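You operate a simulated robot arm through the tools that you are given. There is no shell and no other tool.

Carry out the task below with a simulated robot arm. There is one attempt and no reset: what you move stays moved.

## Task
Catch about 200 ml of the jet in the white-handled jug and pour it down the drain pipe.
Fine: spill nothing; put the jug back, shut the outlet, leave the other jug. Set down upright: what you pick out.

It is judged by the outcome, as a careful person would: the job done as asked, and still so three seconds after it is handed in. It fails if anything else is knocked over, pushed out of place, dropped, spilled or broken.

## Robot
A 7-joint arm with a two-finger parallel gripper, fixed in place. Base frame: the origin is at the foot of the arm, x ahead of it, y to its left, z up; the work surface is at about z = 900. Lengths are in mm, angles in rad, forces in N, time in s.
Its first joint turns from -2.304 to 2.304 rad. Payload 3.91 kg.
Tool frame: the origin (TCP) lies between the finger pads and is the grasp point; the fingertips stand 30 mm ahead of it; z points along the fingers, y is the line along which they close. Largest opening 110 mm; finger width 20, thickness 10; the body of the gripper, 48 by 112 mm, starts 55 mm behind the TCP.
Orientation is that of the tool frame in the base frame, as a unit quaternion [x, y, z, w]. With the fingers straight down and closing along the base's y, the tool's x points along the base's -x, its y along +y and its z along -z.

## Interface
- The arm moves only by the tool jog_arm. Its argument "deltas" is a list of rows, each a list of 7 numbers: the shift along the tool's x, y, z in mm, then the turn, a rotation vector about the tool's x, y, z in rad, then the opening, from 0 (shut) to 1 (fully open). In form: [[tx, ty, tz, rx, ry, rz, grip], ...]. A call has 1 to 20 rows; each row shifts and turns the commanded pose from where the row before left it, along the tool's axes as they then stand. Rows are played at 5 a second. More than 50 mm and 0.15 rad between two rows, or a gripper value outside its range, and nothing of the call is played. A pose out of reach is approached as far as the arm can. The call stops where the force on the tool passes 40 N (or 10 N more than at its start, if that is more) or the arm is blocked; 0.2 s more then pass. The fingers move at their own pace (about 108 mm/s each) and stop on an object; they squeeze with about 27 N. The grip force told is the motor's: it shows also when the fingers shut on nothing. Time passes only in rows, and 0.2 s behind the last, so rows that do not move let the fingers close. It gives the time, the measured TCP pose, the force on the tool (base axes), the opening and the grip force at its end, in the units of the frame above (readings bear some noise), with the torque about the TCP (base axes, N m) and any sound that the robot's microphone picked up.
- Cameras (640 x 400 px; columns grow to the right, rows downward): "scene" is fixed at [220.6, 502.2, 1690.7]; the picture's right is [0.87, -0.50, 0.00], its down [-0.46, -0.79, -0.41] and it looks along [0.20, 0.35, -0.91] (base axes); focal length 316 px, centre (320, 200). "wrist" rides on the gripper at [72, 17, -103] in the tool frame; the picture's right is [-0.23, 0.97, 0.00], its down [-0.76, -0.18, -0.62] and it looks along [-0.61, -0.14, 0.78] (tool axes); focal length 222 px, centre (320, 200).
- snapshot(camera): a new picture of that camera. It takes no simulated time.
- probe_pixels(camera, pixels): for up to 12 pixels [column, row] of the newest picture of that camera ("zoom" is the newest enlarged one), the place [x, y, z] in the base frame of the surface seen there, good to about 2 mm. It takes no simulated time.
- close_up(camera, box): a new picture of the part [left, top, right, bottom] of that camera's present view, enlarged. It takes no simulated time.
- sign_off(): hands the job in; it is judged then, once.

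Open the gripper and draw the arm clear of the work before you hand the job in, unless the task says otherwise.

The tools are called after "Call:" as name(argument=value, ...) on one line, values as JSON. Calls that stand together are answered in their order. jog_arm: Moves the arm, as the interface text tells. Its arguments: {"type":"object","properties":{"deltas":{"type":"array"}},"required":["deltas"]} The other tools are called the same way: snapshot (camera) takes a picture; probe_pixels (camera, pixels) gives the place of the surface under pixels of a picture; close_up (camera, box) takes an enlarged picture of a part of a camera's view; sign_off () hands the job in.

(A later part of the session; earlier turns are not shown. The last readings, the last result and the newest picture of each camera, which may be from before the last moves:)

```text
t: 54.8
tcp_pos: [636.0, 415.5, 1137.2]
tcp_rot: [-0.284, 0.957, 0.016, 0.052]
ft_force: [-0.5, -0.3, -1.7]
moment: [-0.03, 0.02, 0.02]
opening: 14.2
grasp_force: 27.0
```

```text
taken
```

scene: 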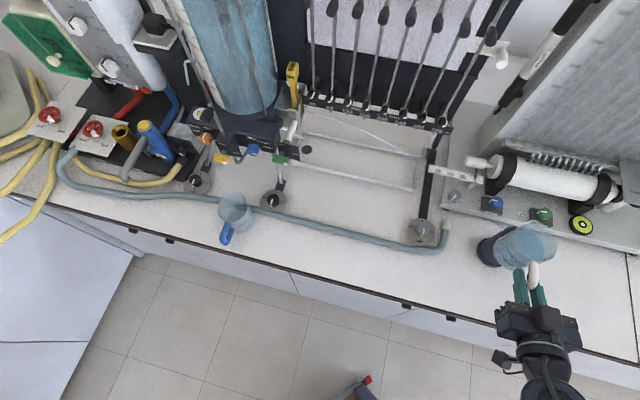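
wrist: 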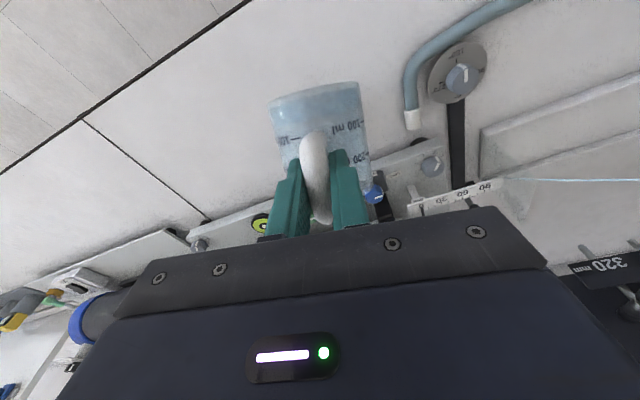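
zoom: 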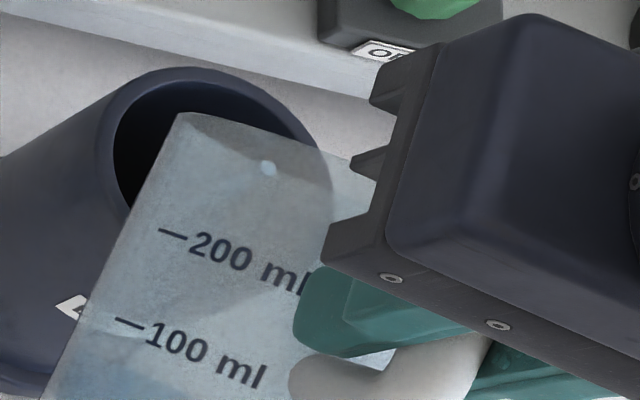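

The stream (zoom dot (268,168)) still falls at about (697,455), inside the mouth. Continuing to 80°.

Call:
jog_arm(deltas=[[-1.93, 0, -0.49, 0, 0.01745, 0, 0], [-1.93, 0, -0.49, 0, 0.01745, 0, 0], [-1.93, 0, -0.49, 0, 0.01745, 0, 0], [-1.93, 0, -0.49, 0, 0.01745, 0, 0], [-1.93, 0, -0.49, 0, 0.01745, 0, 0], [-1.93, 0, -0.49, 0, 0.01745, 0, 0], [-1.97, 0, -0.63, 0, 0.01745, 0, 0], [-1.97, 0, -0.63, 0, 0.01745, 0, 0], [-1.97, 0, -0.63, 0, 0.01745, 0, 0], [-1.97, 0, -0.63, 0, 0.01745, 0, 0], [-1.97, 0, -0.63, 0, 0.01745, 0, 0], [-1.97, 0, -0.63, 0, 0.01745, 0, 0], [-1.97, 0, -0.63, 0, 0.01745, 0, 0], [-1.97, 0, -0.63, 0, 0.01745, 0, 0]])

Call:
close_up(camera="scene", box=[490, 208, 560, 268])

Call:
snapshot(camera="wrist")

```text
t: 57.8
tcp_pos: [659.0, 430.1, 1144.8]
tcp_rot: [-0.283, 0.957, -0.019, -0.066]
ft_force: [0.8, -0.3, -0.9]
moment: [0.01, -0.02, 0.02]
opening: 14.2
grasp_force: 27.0
```

```text
6.67 times, centred on (525, 238) of scene
```

zoom: 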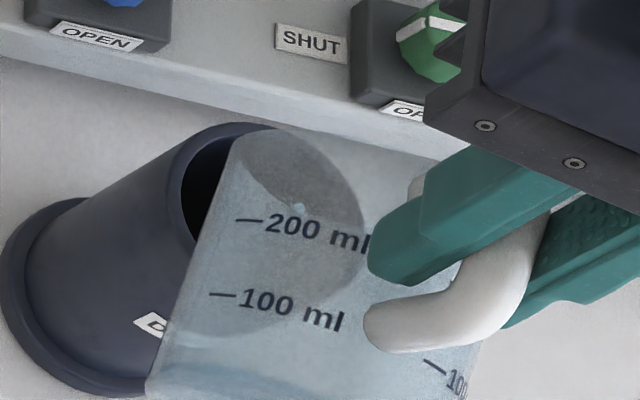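

```text
taken
```

wrist: 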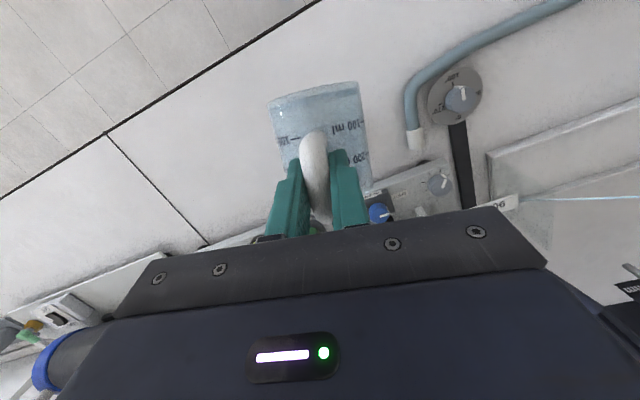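

Nearly empty at 80°. I'll continue to 96° and hold briefly for the last water to drain.

Call:
jog_arm(deltas=[[-2.0, 0, -0.75, 0, 0.01745, 0, 0], [-2.0, 0, -0.75, 0, 0.01745, 0, 0], [-2.0, 0, -0.75, 0, 0.01745, 0, 0], [-2.0, 0, -0.75, 0, 0.01745, 0, 0], [-2.0, 0, -0.75, 0, 0.01745, 0, 0], [-2.0, 0, -0.75, 0, 0.01745, 0, 0], [-2.0, 0, -0.75, 0, 0.01745, 0, 0], [-2.0, 0, -0.75, 0, 0.01745, 0, 0], [-1.99, 0, -0.88, 0, 0.01745, 0, 0], [-1.99, 0, -0.88, 0, 0.01745, 0, 0], [-1.99, 0, -0.88, 0, 0.01745, 0, 0], [-1.99, 0, -0.88, 0, 0.01745, 0, 0], [-1.99, 0, -0.88, 0, 0.01745, 0, 0], [-1.99, 0, -0.88, 0, 0.01745, 0, 0], [-1.99, 0, -0.88, 0, 0.01745, 0, 0], [-1.99, 0, -0.88, 0, 0.01745, 0, 0], [0, 0, 0, 0, 0, 0, 0], [0, 0, 0, 0, 0, 0, 0]])

Call:
close_up(camera="scene", box=[490, 208, 560, 268])

Call:
snapshot(camera="wrist")

```text
t: 61.6
tcp_pos: [686.9, 448.5, 1149.2]
tcp_rot: [-0.278, 0.938, -0.058, -0.198]
ft_force: [0.0, -1.3, -1.1]
moment: [0.02, -0.03, -0.02]
opening: 14.2
grasp_force: 26.6
```

```text
6.67 times, centred on (525, 238) of scene
```

zoom: 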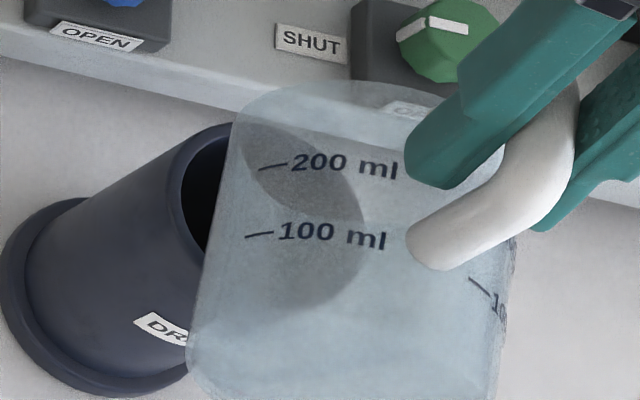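

```text
taken
```

wrist: 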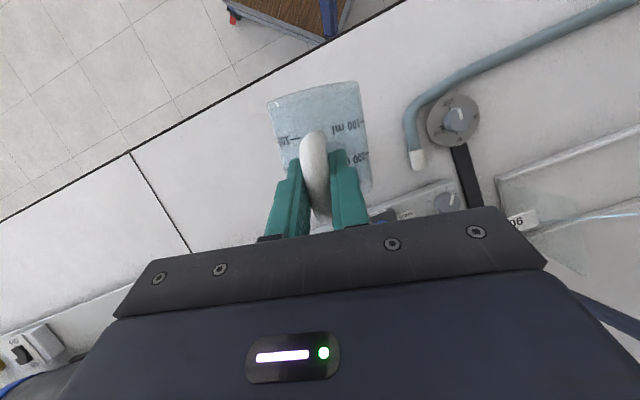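

The jug looks empty, with no stream visible. I'll tip 8° further and hold about a second so the last drops go in.

Call:
jog_arm(deltas=[[-3.9, 0, -2.0, 0, 0.0349, 0, 0], [-3.9, 0, -2.0, 0, 0.0349, 0, 0], [-3.9, 0, -2.0, 0, 0.0349, 0, 0], [-3.9, 0, -2.0, 0, 0.0349, 0, 0], [0, 0, 0, 0, 0, 0, 0], [0, 0, 0, 0, 0, 0, 0], [0, 0, 0, 0, 0, 0, 0], [0, 0, 0, 0, 0, 0, 0], [0, 0, 0, 0, 0, 0, 0], [0, 0, 0, 0, 0, 0, 0]])

Call:
close_up(camera="scene", box=[480, 200, 570, 280])

Call:
close_up(camera="wrist", box=[250, 60, 390, 200])

```text
t: 63.8
tcp_pos: [701.2, 458.3, 1148.8]
tcp_rot: [-0.273, 0.922, -0.077, -0.262]
ft_force: [-0.8, 1.0, -0.1]
moment: [0.01, 0.02, -0.01]
opening: 14.0
grasp_force: 27.0
```

```text
5.00 times, centred on (525, 240) of scene
```

zoom: 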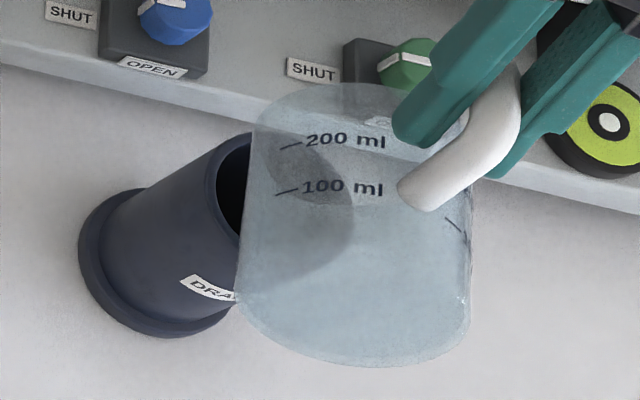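

```text
2.86 times, centred on (320, 130) of wrist
```

zoom: 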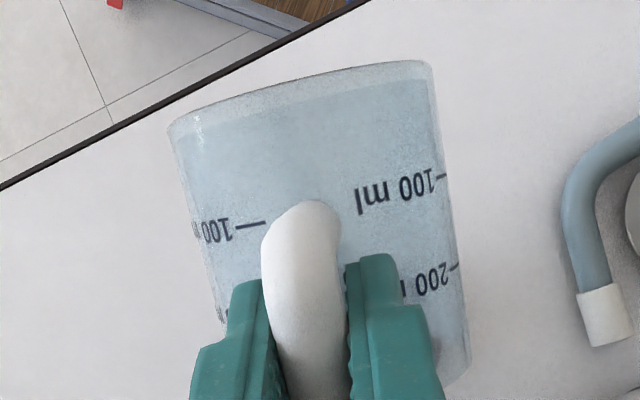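

The jug is empty (no bluish layer, torque ≈ 0). I'll rise straight up away from the pipe, then bring the jug back upright while moving back toward the robot.

Call:
jog_arm(deltas=[[15.9, 0, -25.4, 0, 0, 0, 0], [15.9, 0, -25.4, 0, 0, 0, 0], [15.9, 0, -25.4, 0, 0, 0, 0], [7.6, 0, 4.8, 0, -0.1396, 0, 0], [8.2, 0, 3.7, 0, -0.1396, 0, 0], [8.65, 0, 2.5, 0, -0.1396, 0, 0], [8.9, 0, 1.25, 0, -0.1396, 0, 0], [9, 0, 0, 0, -0.1396, 0, 0], [8.9, 0, -1.25, 0, -0.1396, 0, 0], [8.65, 0, -2.5, 0, -0.1396, 0, 0], [8.2, 0, -3.7, 0, -0.1396, 0, 0], [7.6, 0, -4.8, 0, -0.1396, 0, 0], [6.9, 0, -5.8, 0, -0.1396, 0, 0], [6, 0, -6.7, 0, -0.1396, 0, 0], [5, 0, -7.5, 0, -0.1396, 0, 0], [3.9, 0, -8.1, 0, -0.1396, 0, 0], [0, 0, 0, 0, 0, 0, 0]])

Call:
snapshot(camera="scene")

Call:
snapshot(camera="wrist")

Call:
close_up(camera="scene", box=[470, 210, 560, 290])

```text
t: 67.4
tcp_pos: [602.2, 394.5, 1239.4]
tcp_rot: [-0.23, 0.775, 0.169, 0.564]
ft_force: [-0.9, 0.2, -1.2]
moment: [-0.02, 0.05, 0.0]
opening: 14.3
grasp_force: 26.8
```

```text
taken
```

scene: 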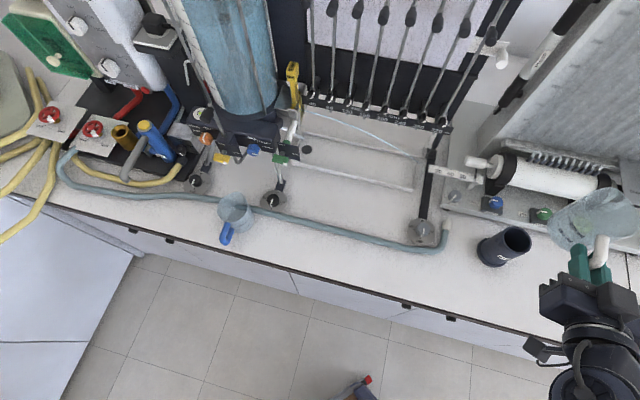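

```text
taken
```

wrist: 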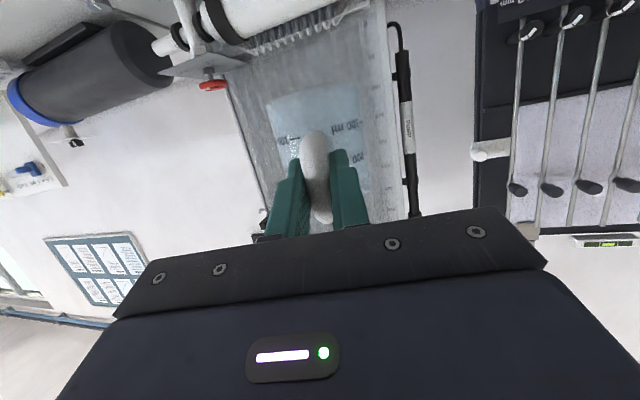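

```text
5.00 times, centred on (515, 250) of scene
```

zoom: 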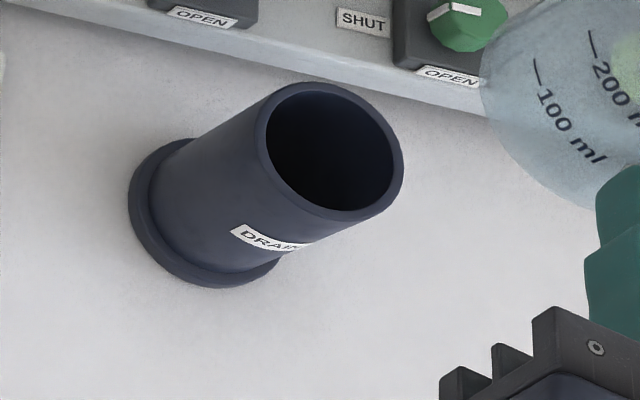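

The bench around the pipe is dry. I'll carry the empty jug back above its original spot, turn to 38°, and descend to about 100 mm above the set-down height.

Call:
jog_arm(deltas=[[4.43, 23.2, -13.65, 0, 0, 0, 0], [4.43, 23.2, -13.65, 0, 0, 0, 0], [4.43, 23.2, -13.65, 0, 0, 0, 0], [4.43, 23.2, -13.65, 0, 0, 0, 0], [4.43, 23.2, -13.65, 0, 0, 0, 0], [4.43, 23.2, -13.65, 0, 0, 0, 0], [0, 0, 0, -0.083, 0, -0.027, 0], [34.2, 0, 11.1, 0, 0, 0, 0], [34.2, 0, 11.1, 0, 0, 0, 0], [34.2, 0, 11.1, 0, 0, 0, 0], [34.2, 0, 11.1, 0, 0, 0, 0], [34.2, 0, 11.1, 0, 0, 0, 0], [0, 0, 0, 0, 0, 0, 0], [0, 0, 0, 0, 0, 0, 0]])

Call:
snapshot(camera="scene")

Call:
snapshot(camera="wrist")

```text
t: 70.4
tcp_pos: [456.0, 461.0, 1058.8]
tcp_rot: [-0.263, 0.764, 0.192, 0.557]
ft_force: [0.1, -0.6, -0.7]
moment: [-0.03, -0.01, -0.01]
opening: 14.4
grasp_force: 27.1
```

```text
taken
```

scene: 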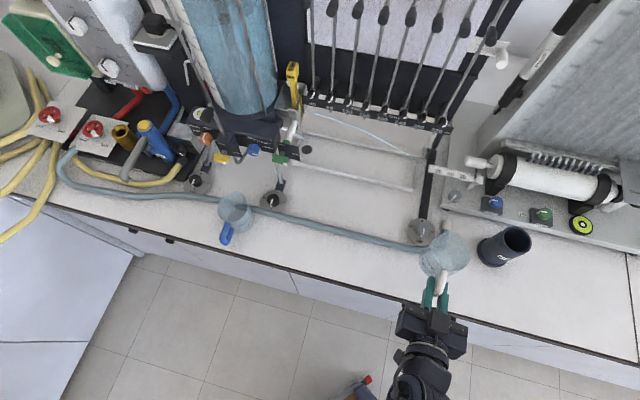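

```text
taken
```

wrist: 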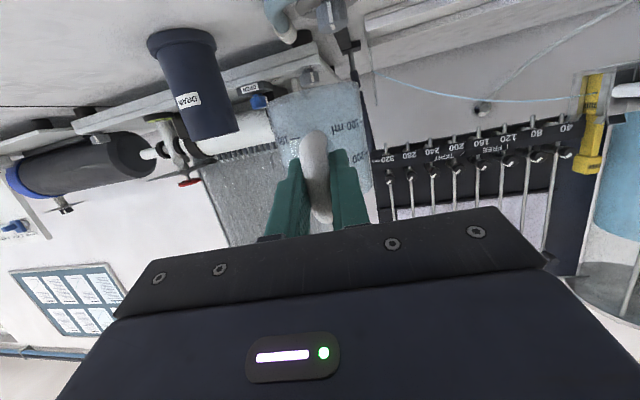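

The jug is ~100 mm above its original spot, 3 mm to the right. I'll correct sideways and descend most of the way, then read the pose again.

Call:
jog_arm(deltas=[[0, 3, 0.6, 0, 0, 0, 0], [28.5, 0, 9.3, 0, 0, 0, 0], [28.5, 0, 9.3, 0, 0, 0, 0], [28.5, 0, 9.3, 0, 0, 0, 0], [0, 0, 0, 0, 0, 0, 0], [0, 0, 0, 0, 0, 0, 0]])

Call:
jog_arm(deltas=[[0, 0, 0, 0, 0, 0, 0]])

Call:
close_up(camera="scene", box=[370, 235, 470, 325])

```text
t: 71.8
tcp_pos: [455.3, 466.4, 970.6]
tcp_rot: [-0.263, 0.764, 0.192, 0.557]
ft_force: [0.1, 0.0, 0.6]
moment: [-0.05, 0.02, 0.03]
opening: 14.2
grasp_force: 27.1
```

```text
t: 72.2
tcp_pos: [453.9, 467.8, 970.1]
tcp_rot: [-0.263, 0.764, 0.192, 0.557]
ft_force: [-0.3, -0.4, -0.9]
moment: [-0.03, 0.01, -0.02]
opening: 14.3
grasp_force: 27.3
```

```text
4.44 times, centred on (420, 280) of scene
```

zoom: 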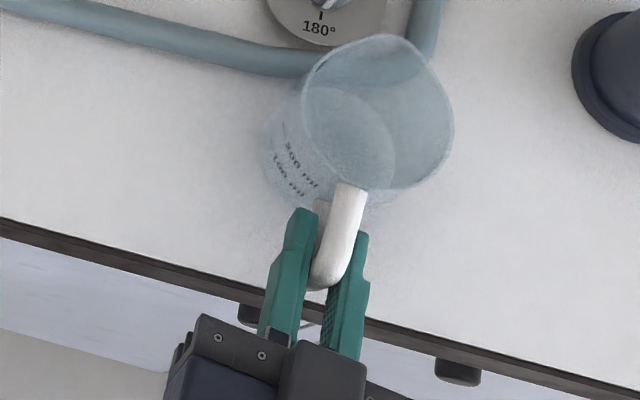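

The TCP is ~2 mm off the original spot and 14 mm above it. I'll correct, lower 11 mm, then creep down in 1 mm steps until contact.

Call:
jog_arm(deltas=[[0.6, -2, -1.8, 0, 0, 0, 0], [5.2, 0, 1.7, 0, 0, 0, 0], [5.2, 0, 1.7, 0, 0, 0, 0], [0, 0, 0, 0, 0, 0, 0]])

Call:
jog_arm(deltas=[[0.95, 0, 0.31, 0, 0, 0, 0], [0.95, 0, 0.31, 0, 0, 0, 0], [0, 0, 0, 0, 0, 0, 0]])

Call:
jog_arm(deltas=[[0.95, 0, 0.31, 0, 0, 0, 0], [0, 0, 0, 0, 0, 0, 0]])

Call:
close_up(camera="scene", box=[370, 235, 470, 325])

Call:
close_up(camera="wrist", box=[220, 60, 420, 200])

```text
t: 73.2
tcp_pos: [455.7, 463.7, 957.4]
tcp_rot: [-0.264, 0.764, 0.193, 0.556]
ft_force: [-0.1, -0.3, -1.1]
moment: [-0.02, 0.02, 0.01]
opening: 14.5
grasp_force: 27.3
```

```text
t: 74.0
tcp_pos: [454.1, 464.8, 957.0]
tcp_rot: [-0.263, 0.764, 0.192, 0.558]
ft_force: [-2.2, -0.7, 9.0]
moment: [0.46, -0.57, -0.01]
opening: 14.4
grasp_force: 27.5
```

```text
t: 74.6
tcp_pos: [454.7, 463.8, 956.2]
tcp_rot: [-0.264, 0.763, 0.193, 0.557]
ft_force: [-2.6, -2.9, 15.5]
moment: [0.33, -0.45, -0.01]
opening: 14.2
grasp_force: 26.8
```

```text
4.44 times, centred on (420, 280) of scene
```

zoom: 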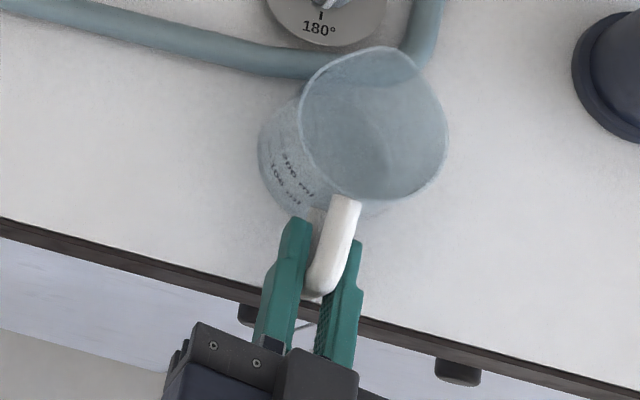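

```text
2.86 times, centred on (320, 130) of wrist
```

zoom: 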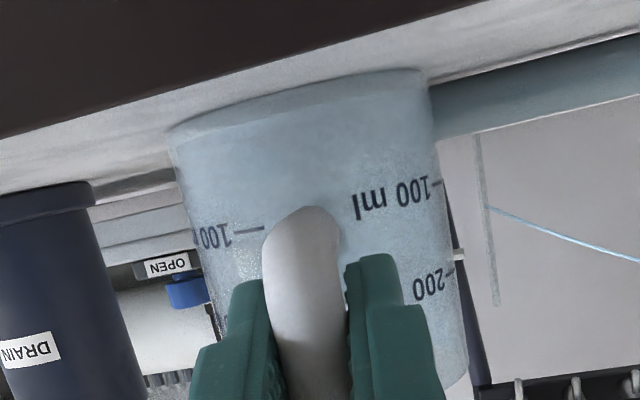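

The jug is on the bench (15 N contact) within ~4 mm of its original place. I'll ease the pressure 1 mm, open the fingers and back straight out.

Call:
jog_arm(deltas=[[-0.95, 0, -0.31, 0, 0, 0, 0], [0, 0, 0, 0, 0, 0, 0], [0, 0, 0, 0, 0, 0, 0.25], [0, 0, 0, 0, 0, 0, 0.5], [0, 0, 0, 0, 0, 0, 0.5], [6.2, 0, -19, 0, 0, 0, 0.5], [6.2, 0, -19, 0, 0, 0, 0.5], [6.2, 0, -19, 0, 0, 0, 0.5], [6.2, 0, -19, 0, 0, 0, 0.5], [0, 0, 0, 0, 0, 0, 0.5]])

Call:
snapshot(camera="scene")

Call:
snapshot(camera="wrist")

Call:
close_up(camera="scene", box=[395, 235, 459, 305])

```text
t: 76.8
tcp_pos: [391.5, 417.2, 954.5]
tcp_rot: [-0.263, 0.764, 0.192, 0.557]
ft_force: [0.6, 0.9, 0.2]
moment: [-0.01, 0.01, -0.03]
opening: 55.0
grasp_force: 0.1
```

```text
taken
```

scene: 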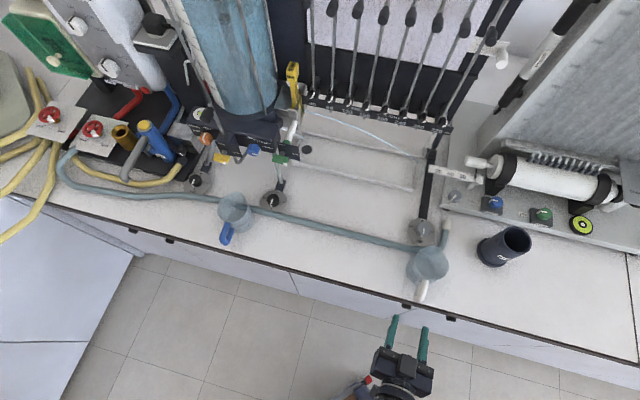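

```text
taken
```

wrist: 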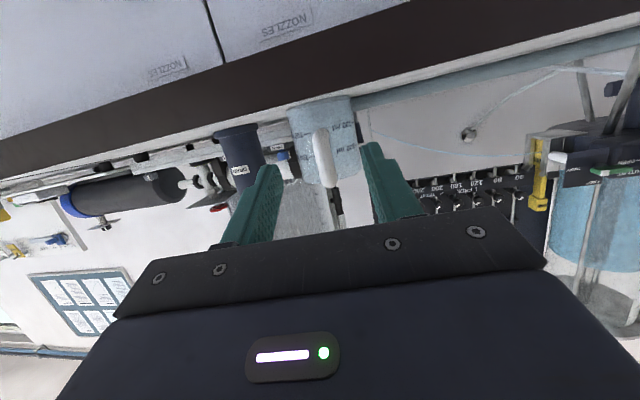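

```text
5.71 times, centred on (427, 270) of scene
```

zoom: 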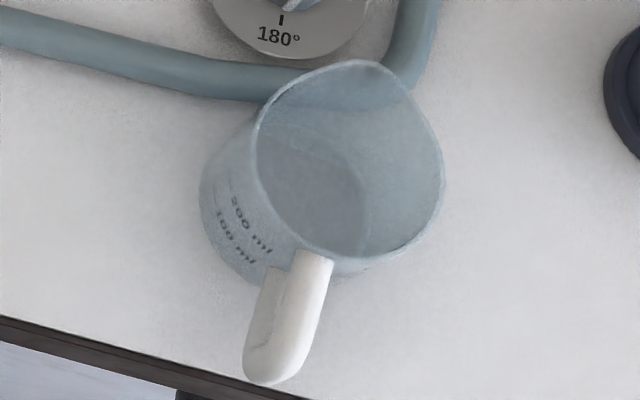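

The white-handled jug stands upright in its place and the fingers are clear. Next is the outlet: I'll rise to z≈1140 and travel left to stand well in front of the blue OUTLET knob at (286,914,1092).

Call:
jog_arm(deltas=[[3.1, 0, -9.5, 0, 0, 0, 0.5], [-44.2, 0, -14.4, 0, 0, 0, 0.5], [-44.2, 0, -14.4, 0, 0, 0, 0.5], [-44.2, 0, -14.4, 0, 0, 0, 0.5], [-44.2, 0, -14.4, 0, 0, 0, 0.5], [0, 0, 0, -0.116, 0, -0.0377, 0.5], [-3.65, 42.7, 11.2, 0, 0, 0, 0.5], [-3.65, 42.7, 11.2, 0, 0, 0, 0.5], [-3.65, 42.7, 11.2, 0, 0, 0, 0.5], [-3.65, 42.7, 11.2, 0, 0, 0, 0.5], [-3.65, 42.7, 11.2, 0, 0, 0, 0.5], [-3.65, 42.7, 11.2, 0, 0, 0, 0.5], [-3.65, 42.7, 11.2, 0, 0, 0, 0.5], [-3.65, 42.7, 11.2, 0, 0, 0, 0.5], [-3.65, 42.7, 11.2, 0, 0, 0, 0.5], [-3.65, 42.7, 11.2, 0, 0, 0, 0.5], [0, 0, 0, 0, 0, 0, 0.5]])

Call:
snapshot(camera="scene")

Call:
snapshot(camera="wrist")

```text
t: 80.4
tcp_pos: [165.5, 797.3, 1138.1]
tcp_rot: [-0.309, 0.747, 0.225, 0.544]
ft_force: [0.1, -0.6, 0.6]
moment: [0.02, 0.0, -0.03]
opening: 55.0
grasp_force: 0.0
out of reach, approached as far as the arm can: row 1
```

```text
taken
```

scene: 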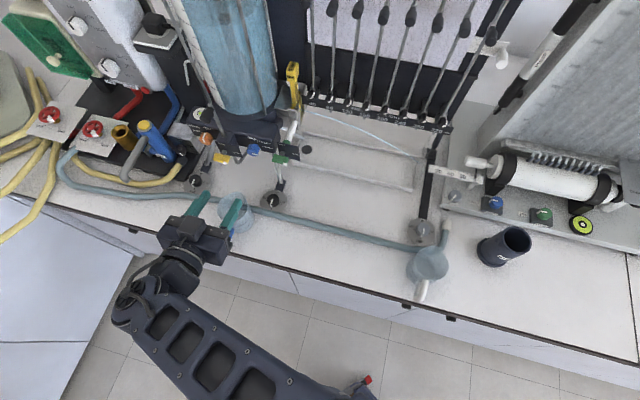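

```text
taken
```

wrist: 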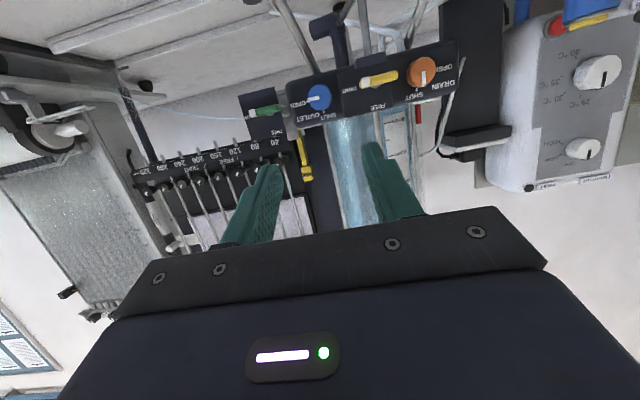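

Excellent view: the blue OUTLET knob is at (318,97) in the wrist image (upside-down). I'll zoom in to read its pointer and probe the panel, knob and neighbours.

Call:
close_up(camera="wrist", box=[230, 40, 470, 150])

Call:
close_up(camera="wrist", box=[280, 65, 360, 130])

Call:
probe_pixels(camera="wrist", pixels=[[318, 97], [308, 97], [328, 95], [318, 86], [318, 106], [300, 100], [335, 110], [345, 95], [378, 79], [265, 110], [420, 72], [390, 90]])

```text
2.67 times, centred on (350, 95) of wrist
```

zoom: 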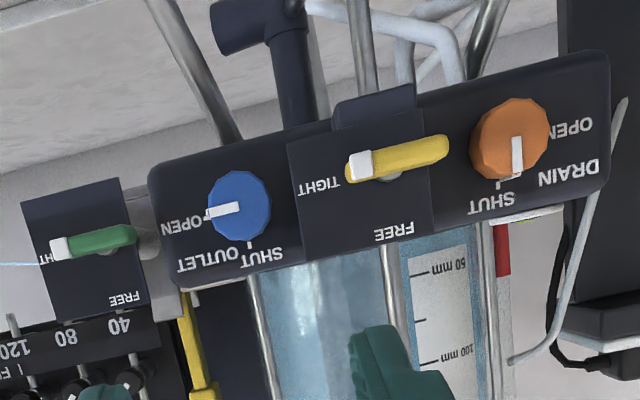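

```text
6.15 times, centred on (320, 98) of wrist
```

zoom: 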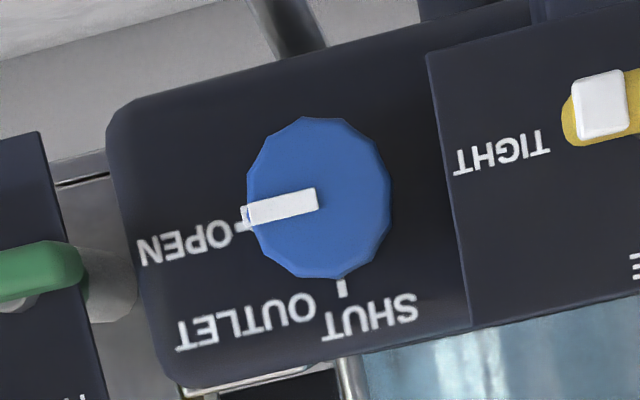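

```text
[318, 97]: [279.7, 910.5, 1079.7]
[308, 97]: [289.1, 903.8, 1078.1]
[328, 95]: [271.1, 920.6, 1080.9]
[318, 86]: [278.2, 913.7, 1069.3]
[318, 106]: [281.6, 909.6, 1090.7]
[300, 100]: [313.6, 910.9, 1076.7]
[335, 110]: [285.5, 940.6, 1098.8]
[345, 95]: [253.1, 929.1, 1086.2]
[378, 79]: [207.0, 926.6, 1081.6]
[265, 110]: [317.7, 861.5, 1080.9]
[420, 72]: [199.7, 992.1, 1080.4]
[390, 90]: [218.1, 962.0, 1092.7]
```

The pointer sits exactly at OPEN; SHUT is 90° counter-clockwise (seen from the front). The knob face is at u≈−446, v≈842, z≈1080, protruding ~24 mm; the yellow-lever board stands close on its left, so I'll measure that gap.

Call:
probe_pixels(camera="zoom", pixels=[[250, 200], [388, 190], [320, 122], [325, 272], [400, 200], [420, 200], [435, 195], [445, 195], [460, 195], [480, 200], [580, 110], [60, 260]])

Call:
probe_pixels(camera="wrist", pixels=[[363, 82], [340, 75], [341, 115], [300, 75], [360, 125], [318, 60], [275, 107], [285, 95]])

```text
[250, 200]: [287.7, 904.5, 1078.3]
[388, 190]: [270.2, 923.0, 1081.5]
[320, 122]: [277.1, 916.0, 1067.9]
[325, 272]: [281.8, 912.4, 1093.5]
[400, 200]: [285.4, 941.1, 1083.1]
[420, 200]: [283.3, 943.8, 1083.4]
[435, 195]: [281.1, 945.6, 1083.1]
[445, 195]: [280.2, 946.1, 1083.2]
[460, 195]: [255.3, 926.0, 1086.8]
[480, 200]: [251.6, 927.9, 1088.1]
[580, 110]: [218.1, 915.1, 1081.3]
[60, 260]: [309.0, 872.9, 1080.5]
```

```text
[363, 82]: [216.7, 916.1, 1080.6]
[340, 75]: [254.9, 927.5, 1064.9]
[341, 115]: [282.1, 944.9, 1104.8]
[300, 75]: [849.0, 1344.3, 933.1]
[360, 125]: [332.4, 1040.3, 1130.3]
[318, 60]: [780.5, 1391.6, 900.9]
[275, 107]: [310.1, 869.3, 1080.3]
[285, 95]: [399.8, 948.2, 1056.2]
```

Gap from knob centre to the board edge is ~25 mm, so I'll grip the knob roughly vertically and turn it in two 45° strokes. First, level the tool, drop to z≈1081, narrow the fingers to 40 mm and roll to −67.5°, all well in front of the panel.

Call:
jog_arm(deltas=[[0, 0, 0, 0, -0.104, 0, 0.5], [0, 0, 0, 0, -0.104, 0, 0.5], [0, 0, 0, 0, -0.104, 0, 0.5], [28.7, 1.3, 0, 0, 0, 0, 0.5], [28.7, 0, 0, 0, 0, 0, 0.36], [0, 0, 0, 0, 0, -0.1473, 0.36], [0, 0, 0, 0, 0, -0.1473, 0.36], [0, 0, 0, 0, 0, -0.1473, 0.36], [0, 0, 0, 0, 0, -0.1473, 0.36], [0, 0, 0, 0, 0, -0.1473, 0.36], [0, 0, 0, 0, 0, -0.1473, 0.36], [0, 0, 0, 0, 0, -0.1473, 0.36], [0, 0, 0, 0, 0, -0.1473, 0.36], [0, 0, 0, 0, 0, 0, 0.36]])

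Call:
snapshot(camera="scene")

Call:
snapshot(camera="wrist")

```text
t: 83.4
tcp_pos: [163.3, 798.2, 1085.0]
tcp_rot: [-0.588, 0.392, -0.139, 0.693]
ft_force: [1.0, -0.5, -0.7]
moment: [0.01, -0.02, 0.03]
opening: 39.5
grasp_force: 0.1
```

```text
taken
```

scene: 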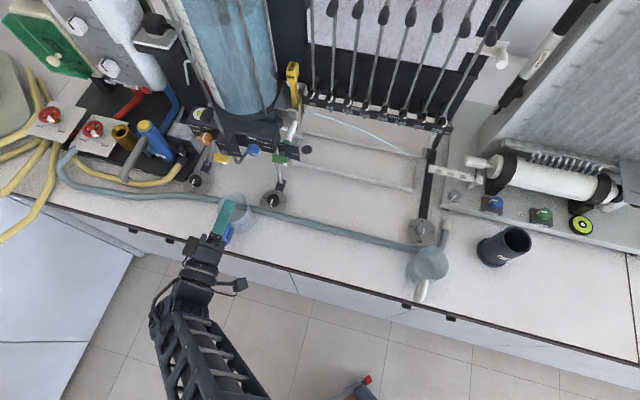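

```text
taken
```

wrist: 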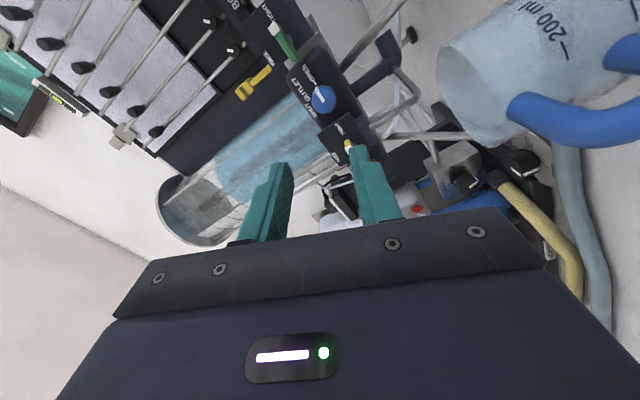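

The tool is level and rolled; the tool axis should meet the knob plane at wrist pixel (320,106), and the knob appears near (323,100). I'll zoom in to check alignment.

Call:
close_up(camera="wrist", box=[270, 60, 370, 160])

Call:
probe_pixels(camera="zoom", pixels=[[330, 160], [335, 150], [310, 150], [350, 160], [330, 130], [330, 180], [380, 140], [370, 190], [290, 120], [390, 220], [340, 170], [420, 290]])

Call:
jog_arm(deltas=[[0, 0, 0, 0, 0, 0, 0.36]])

Call:
jog_arm(deltas=[[0, 0, 0, 0, 0, 0, 0.36]])

Call:
jog_arm(deltas=[[0, 0, 0, 0, 0, 0, 0.36]])

```text
4.00 times, centred on (320, 110) of wrist
```

zoom: 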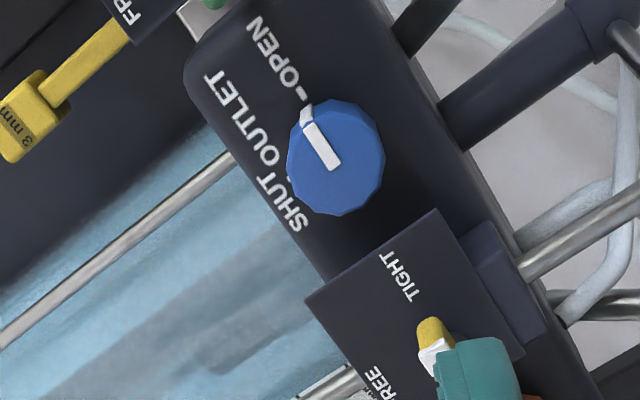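

```text
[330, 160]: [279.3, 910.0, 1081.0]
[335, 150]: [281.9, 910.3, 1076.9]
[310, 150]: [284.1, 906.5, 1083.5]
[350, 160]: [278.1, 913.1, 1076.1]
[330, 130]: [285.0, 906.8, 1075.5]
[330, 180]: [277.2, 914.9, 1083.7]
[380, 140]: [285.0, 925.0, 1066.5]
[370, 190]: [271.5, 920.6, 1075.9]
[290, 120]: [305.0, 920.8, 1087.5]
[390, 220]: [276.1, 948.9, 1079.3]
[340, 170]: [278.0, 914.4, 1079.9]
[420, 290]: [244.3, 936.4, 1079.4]
```

```text
t: 83.8
tcp_pos: [163.0, 798.8, 1085.6]
tcp_rot: [-0.587, 0.393, -0.138, 0.694]
ft_force: [0.2, -0.7, 0.4]
moment: [0.0, 0.02, -0.02]
opening: 39.4
grasp_force: 0.1
```

```text
t: 84.2
tcp_pos: [163.2, 799.3, 1086.2]
tcp_rot: [-0.587, 0.392, -0.137, 0.694]
ft_force: [0.5, 0.5, -0.5]
moment: [-0.04, 0.0, 0.03]
opening: 39.4
grasp_force: 0.0
```

```text
t: 84.6
tcp_pos: [163.8, 798.9, 1085.0]
tcp_rot: [-0.587, 0.393, -0.138, 0.695]
ft_force: [-0.2, 0.1, 0.6]
moment: [0.04, 0.0, -0.01]
opening: 39.4
grasp_force: 0.0
```

Averaged TCP is (163.3,798.8,1085.5); the knob centre is ~6 mm lower and 1.6 mm to the right. I'll correct and advance 110 mm, stopping with the fingertips short of the knob to recheck.

Call:
jog_arm(deltas=[[3.76, 4.94, 0, 0, 0, 0, 0.36], [0, 0, 36, 0, 0, 0, 0.36], [0, 0, 36, 0, 0, 0, 0.36], [0, 0, 36, 0, 0, 0, 0.36], [0, 0, 0, 0, 0, 0, 0.36]])

Call:
jog_arm(deltas=[[0, 0, 0, 0, 0, 0, 0.36]])

Call:
snapshot(camera="wrist")

Call:
close_up(camera="wrist", box=[250, 80, 400, 220])

Call:
close_up(camera="scene", box=[170, 110, 310, 250])

```text
t: 85.8
tcp_pos: [239.8, 875.0, 1079.8]
tcp_rot: [-0.588, 0.393, -0.138, 0.694]
ft_force: [-0.3, -0.7, 0.1]
moment: [0.01, 0.01, -0.01]
opening: 39.6
grasp_force: 0.0
```

```text
t: 86.2
tcp_pos: [238.4, 874.0, 1079.7]
tcp_rot: [-0.588, 0.392, -0.139, 0.694]
ft_force: [0.4, -1.1, 0.2]
moment: [-0.03, -0.01, 0.04]
opening: 39.2
grasp_force: 0.0
```

```text
taken
```

wrist: 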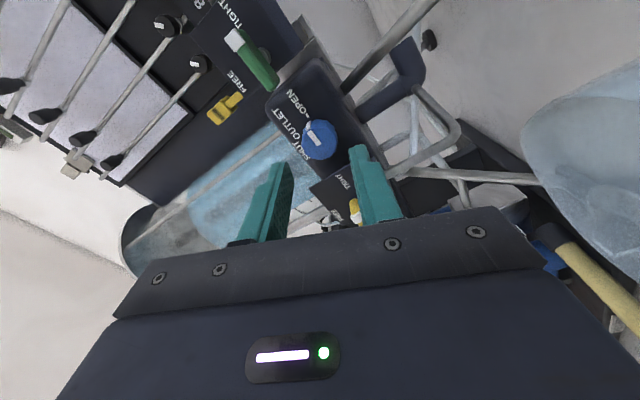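

```text
2.86 times, centred on (325, 150) of wrist
```

zoom: 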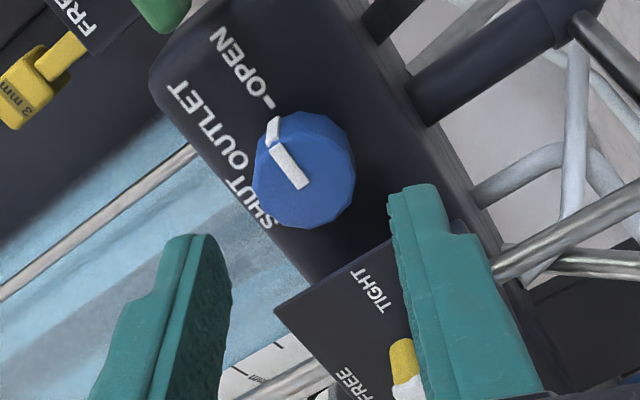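

```text
2.86 times, centred on (240, 180) of scene
```

zoom: 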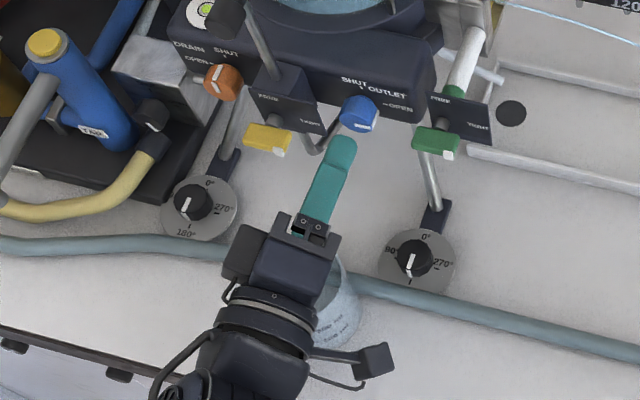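

The fingers straddle the knob's axis, and both the TCP reading and the image agree within a few mm. I'll probe the knob's face outline from this close view for a better centre.

Call:
probe_pixels(camera="zoom", pixels=[[256, 175], [351, 170], [270, 145], [335, 135], [275, 215], [335, 215], [300, 226], [345, 195], [290, 170], [305, 170], [320, 170], [305, 150]])

Call:
close_up(camera="wrist", box=[290, 110, 350, 170])

Call:
probe_pixels(camera="zoom", pixels=[[220, 180], [230, 230], [250, 270], [290, 300], [350, 300], [395, 270], [420, 230], [420, 180], [400, 130], [370, 110], [300, 110], [260, 140]])

```text
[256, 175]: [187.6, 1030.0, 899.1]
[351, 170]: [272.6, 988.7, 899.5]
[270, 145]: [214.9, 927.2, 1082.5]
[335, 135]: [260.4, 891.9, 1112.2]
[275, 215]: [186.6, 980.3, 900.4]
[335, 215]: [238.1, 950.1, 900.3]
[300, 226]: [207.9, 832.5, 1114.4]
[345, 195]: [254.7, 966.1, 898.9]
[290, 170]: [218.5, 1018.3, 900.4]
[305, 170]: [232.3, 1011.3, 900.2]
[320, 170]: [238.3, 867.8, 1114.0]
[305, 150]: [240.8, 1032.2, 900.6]
```

```text
6.67 times, centred on (320, 140) of wrist
```

zoom: 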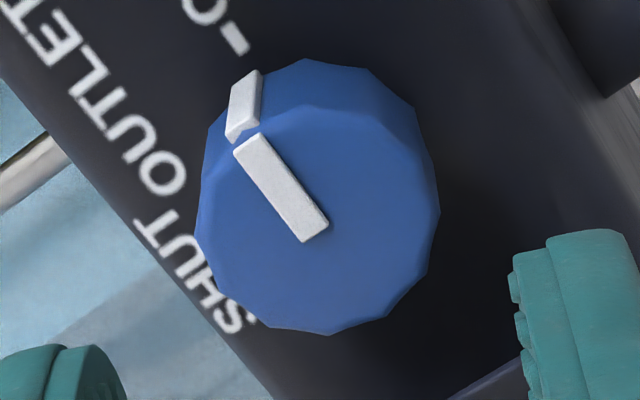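

```text
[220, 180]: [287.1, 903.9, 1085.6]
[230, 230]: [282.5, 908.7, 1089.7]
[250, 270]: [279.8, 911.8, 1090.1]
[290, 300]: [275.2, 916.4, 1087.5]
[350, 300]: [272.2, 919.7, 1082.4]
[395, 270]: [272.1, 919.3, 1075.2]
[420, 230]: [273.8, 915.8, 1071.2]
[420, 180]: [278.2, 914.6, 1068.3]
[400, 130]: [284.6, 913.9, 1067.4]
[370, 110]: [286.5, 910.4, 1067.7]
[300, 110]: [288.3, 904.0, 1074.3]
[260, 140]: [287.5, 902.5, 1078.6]
```

Outline probes put the knob centre at u≈−446.6, z≈1079, so I'll shift 3 mm and advance 42 mm so the fingertips overlap the knob by ~16 mm, still open.

Call:
jog_arm(deltas=[[3.0, -0.1, 0, 0, 0, 0, 0.36], [0, 0, 14, 0, 0, 0, 0.36], [0, 0, 14, 0, 0, 0, 0.36], [0, 0, 14, 0, 0, 0, 0.36], [0, 0, 0, 0, 0, 0, 0.36]])

Call:
close_up(camera="wrist", box=[240, 90, 400, 250])

Call:
close_up(camera="scene", box=[210, 120, 310, 200])

```text
t: 87.4
tcp_pos: [271.3, 902.4, 1078.1]
tcp_rot: [-0.588, 0.392, -0.138, 0.694]
ft_force: [-0.1, -0.2, -0.8]
moment: [-0.04, -0.01, 0.02]
opening: 39.7
grasp_force: 0.0
```

```text
2.50 times, centred on (320, 170) of wrist
```

zoom: 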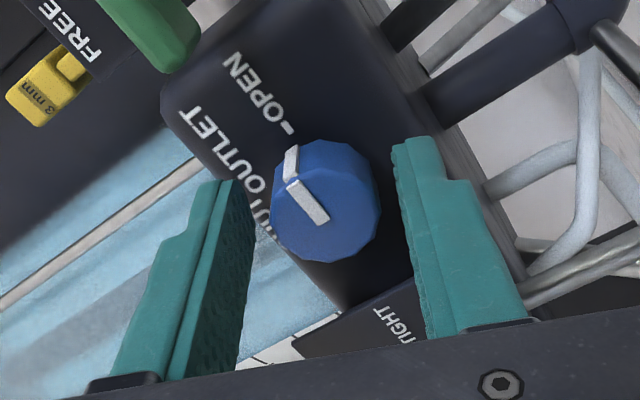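

```text
5.00 times, centred on (260, 160) of scene
```

zoom: 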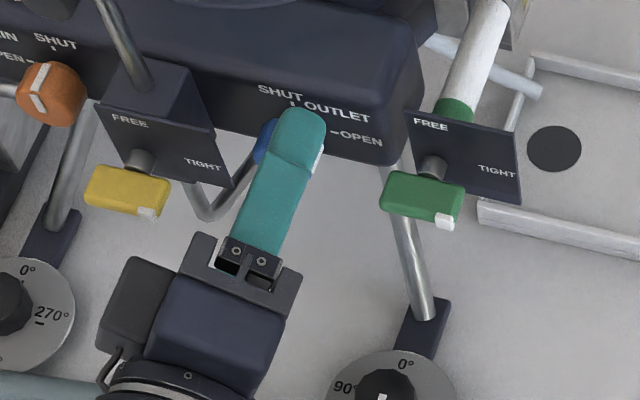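

The fingers now straddle the knob with clearance to the yellow-lever board. I'll close them on the knob.

Call:
jog_arm(deltas=[[0, 0, 0, 0, 0, 0, 0.28], [0, 0, 0, 0, 0, 0, 0.22], [0, 0, 0, 0, 0, 0, 0.1], [0, 0, 0, 0, 0, 0, 0], [0, 0, 0, 0, 0, 0, 0]])

Call:
close_up(camera="wrist", box=[240, 90, 400, 250])

```text
t: 88.6
tcp_pos: [271.4, 901.7, 1077.6]
tcp_rot: [-0.588, 0.393, -0.138, 0.693]
ft_force: [-1.0, 1.8, -5.4]
moment: [-0.39, 0.21, 0.4]
opening: 27.2
grasp_force: 44.8
```

```text
2.50 times, centred on (320, 170) of wrist
```

zoom: 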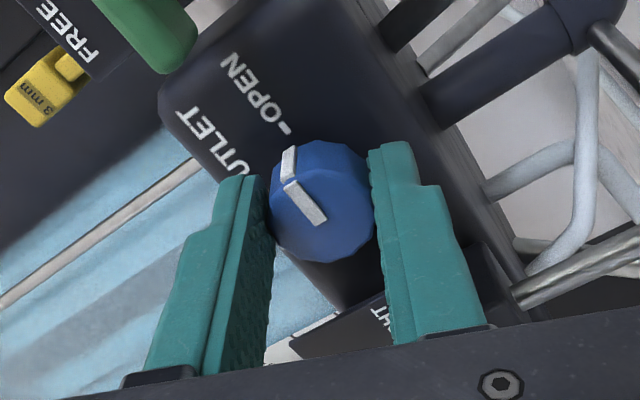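

The knob is gripped at 27 mm with a slight vertical side-load (−5 N). I'll relieve it by ~0.8 mm and turn counter-clockwise 15° as a first test.

Call:
jog_arm(deltas=[[0, 0.8, 0, 0, 0, 0, 0], [0, 0, 0, 0, 0, -0.0873, 0], [0, 0, 0, 0, 0, -0.0873, 0], [0, 0, 0, 0, 0, -0.0873, 0], [0, 0, 0, 0, 0, 0, 0]])

Call:
close_up(camera="wrist", box=[240, 90, 400, 250])

```text
t: 89.8
tcp_pos: [271.2, 901.4, 1077.3]
tcp_rot: [-0.633, 0.312, -0.228, 0.671]
ft_force: [-4.5, -9.0, 13.3]
moment: [0.08, -0.02, 0.04]
opening: 27.3
grasp_force: 44.6
```

```text
2.50 times, centred on (320, 170) of wrist
```

zoom: 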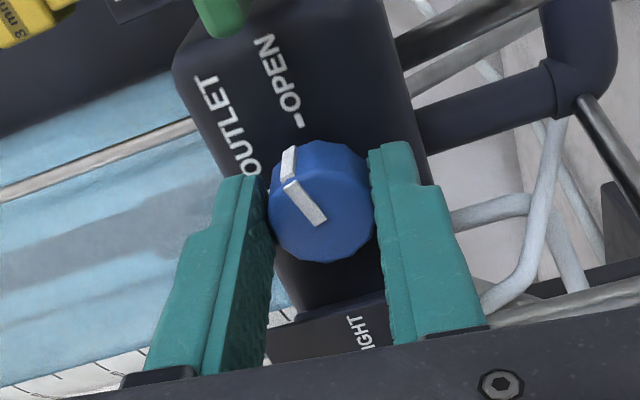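

The knob turns with the gripper: its pointer has left the OPEN tick. I'll undo the side-load by 0.6 mm and turn a further 30°.

Call:
jog_arm(deltas=[[0, -0.5, 0, 0, 0, -0.0873, 0], [0, 0, 0, 0, 0, -0.0873, 0], [0, 0, 0, 0, 0, -0.0873, 0], [0, 0, 0, 0, 0, -0.0873, 0], [0, 0, 0, 0, 0, -0.0873, 0], [0, 0, 0, 0, 0, -0.0873, 0], [0, 0, 0, 0, 0, 0, 0]])

Call:
close_up(camera="wrist", box=[240, 90, 400, 250])

Call:
close_up(camera="scene", box=[210, 100, 330, 200])

```text
t: 91.4
tcp_pos: [271.6, 901.9, 1080.5]
tcp_rot: [0.692, -0.138, 0.393, -0.589]
ft_force: [-3.7, -3.9, 2.7]
moment: [-0.13, 0.16, -0.71]
opening: 27.5
grasp_force: 44.8
stopped in row 7: the force on the tool passed its limit at 41 N (the readings are from after the stop); the commanded pose is now the measured one
```

```text
2.50 times, centred on (320, 170) of wrist
```

zoom: 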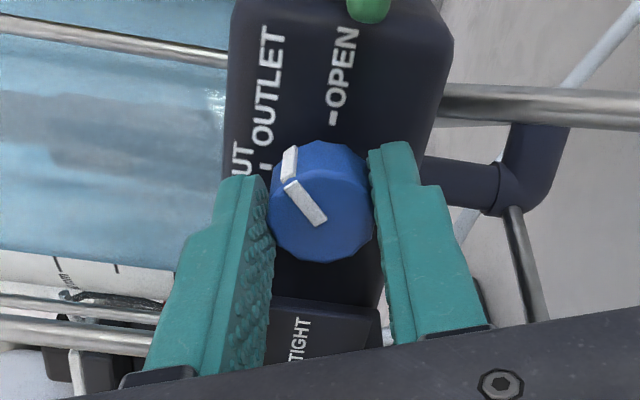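

```text
4.00 times, centred on (270, 150) of scene
```

zoom: 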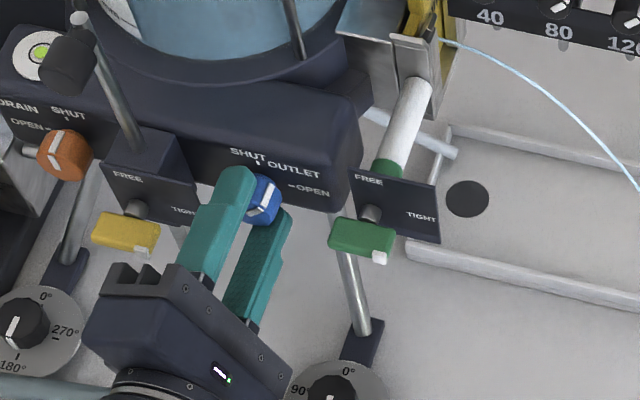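

The valve is half-way: the jet already falls shorter but still into the tray. The load arose because the TCP is ~3 mm right of the knob axis. I'll open slightly, recentre on the axis, and roll back +45° for the second stroke.

Call:
jog_arm(deltas=[[0, 0, 0, 0, 0, 0, 0.33], [0, 0, 0, 0, 0, 0, 0.33], [-3.3, 0.2, 0, 0, 0, 0, 0.33], [0, 0, 0, 0, 0, 0.1309, 0.33], [0, 0, 0, 0, 0, 0.1309, 0.33], [0, 0, 0, 0, 0, 0.1309, 0.33], [0, 0, 0, 0, 0, 0.1309, 0.33], [0, 0, 0, 0, 0, 0.1309, 0.33], [0, 0, 0, 0, 0, 0.1309, 0.33], [0, 0, 0, 0, 0, 0, 0.33]])

Call:
close_up(camera="wrist", box=[240, 90, 400, 250])

Call:
close_up(camera="scene", box=[210, 80, 450, 220])

```text
t: 93.6
tcp_pos: [269.2, 904.6, 1078.1]
tcp_rot: [-0.587, 0.392, -0.137, 0.695]
ft_force: [0.9, 0.6, 0.4]
moment: [-0.01, -0.02, 0.02]
opening: 36.3
grasp_force: 0.0
```

```text
2.50 times, centred on (320, 170) of wrist
```

zoom: 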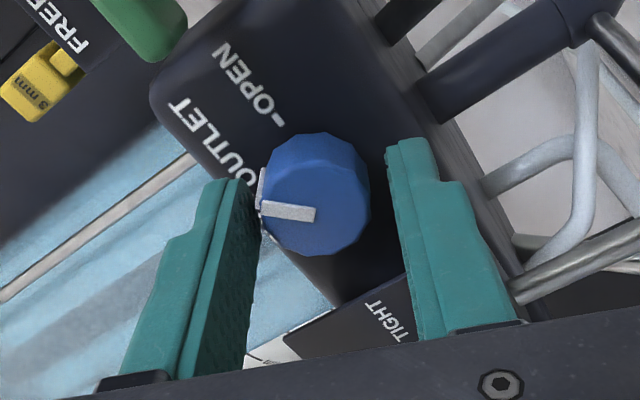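

```text
2.67 times, centred on (330, 150) of scene
```

zoom: 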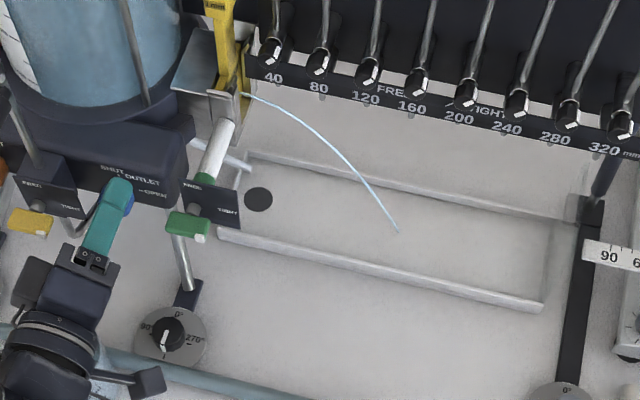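

The valve pointer holds half-way and the weaker jet still lands inside the tray. The knob sits ~1.5 mm toward the upper finger, so I'll shift that much, then close on the knob again.

Call:
jog_arm(deltas=[[0, -1.5, 0, 0, 0, 0, 0.33], [0, 0, 0, 0, 0, 0, 0.22], [0, 0, 0, 0, 0, 0, 0.1], [0, 0, 0, 0, 0, 0, 0], [0, 0, 0, 0, 0, 0, 0]])

Call:
jog_arm(deltas=[[0, 0, 0, 0, 0, -0.0873, 0], [0, 0, 0, 0, 0, -0.0873, 0], [0, 0, 0, 0, 0, -0.0873, 0], [0, 0, 0, 0, 0, 0, 0]])

Call:
close_up(camera="wrist", box=[240, 90, 400, 250])

```text
t: 94.8
tcp_pos: [268.7, 904.5, 1079.7]
tcp_rot: [-0.588, 0.392, -0.138, 0.694]
ft_force: [-0.3, -1.2, -2.0]
moment: [-0.31, 0.32, 0.12]
opening: 27.4
grasp_force: 44.8
```

```text
t: 95.8
tcp_pos: [270.1, 905.5, 1079.6]
tcp_rot: [-0.633, 0.311, -0.228, 0.671]
ft_force: [-3.6, 15.6, 2.6]
moment: [-0.3, 0.32, 0.52]
opening: 27.2
grasp_force: 45.2
```

```text
2.50 times, centred on (320, 170) of wrist
```

zoom: 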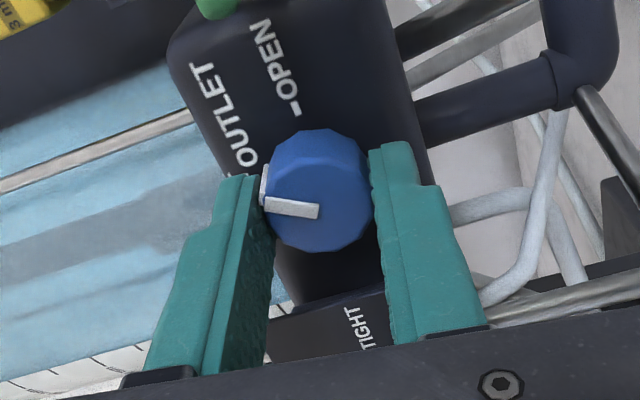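

Turning fine with the grip; a ~14 N sideways load suggests easing 1 mm to the left. I'll ease and continue another 15°.

Call:
jog_arm(deltas=[[-1.0, 0, 0, 0, 0, -0.0873, 0], [0, 0, 0, 0, 0, -0.0873, 0], [0, 0, 0, 0, 0, -0.0873, 0], [0, 0, 0, 0, 0, 0, 0]])

Call:
close_up(camera="wrist", box=[240, 90, 400, 250])

Call:
close_up(camera="scene", box=[210, 80, 450, 220])

```text
t: 96.8
tcp_pos: [269.6, 905.1, 1078.8]
tcp_rot: [0.669, -0.227, 0.313, -0.634]
ft_force: [-5.4, -8.5, -3.9]
moment: [-0.29, 0.29, -0.69]
opening: 27.4
grasp_force: 45.3
```

```text
2.50 times, centred on (320, 170) of wrist
```

zoom: 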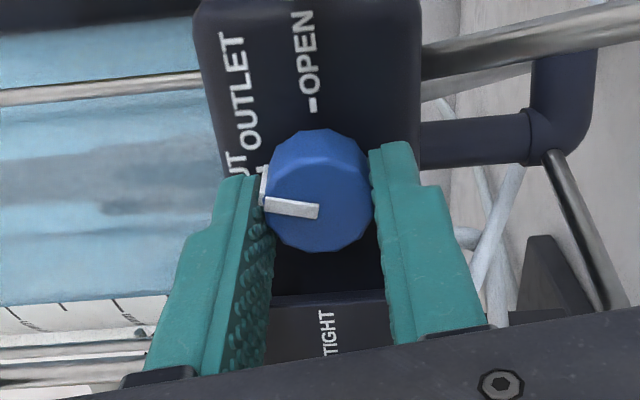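

```text
2.67 times, centred on (330, 150) of scene
```

zoom: 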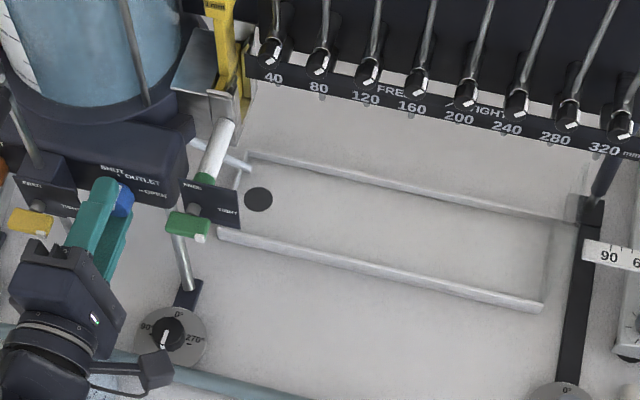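

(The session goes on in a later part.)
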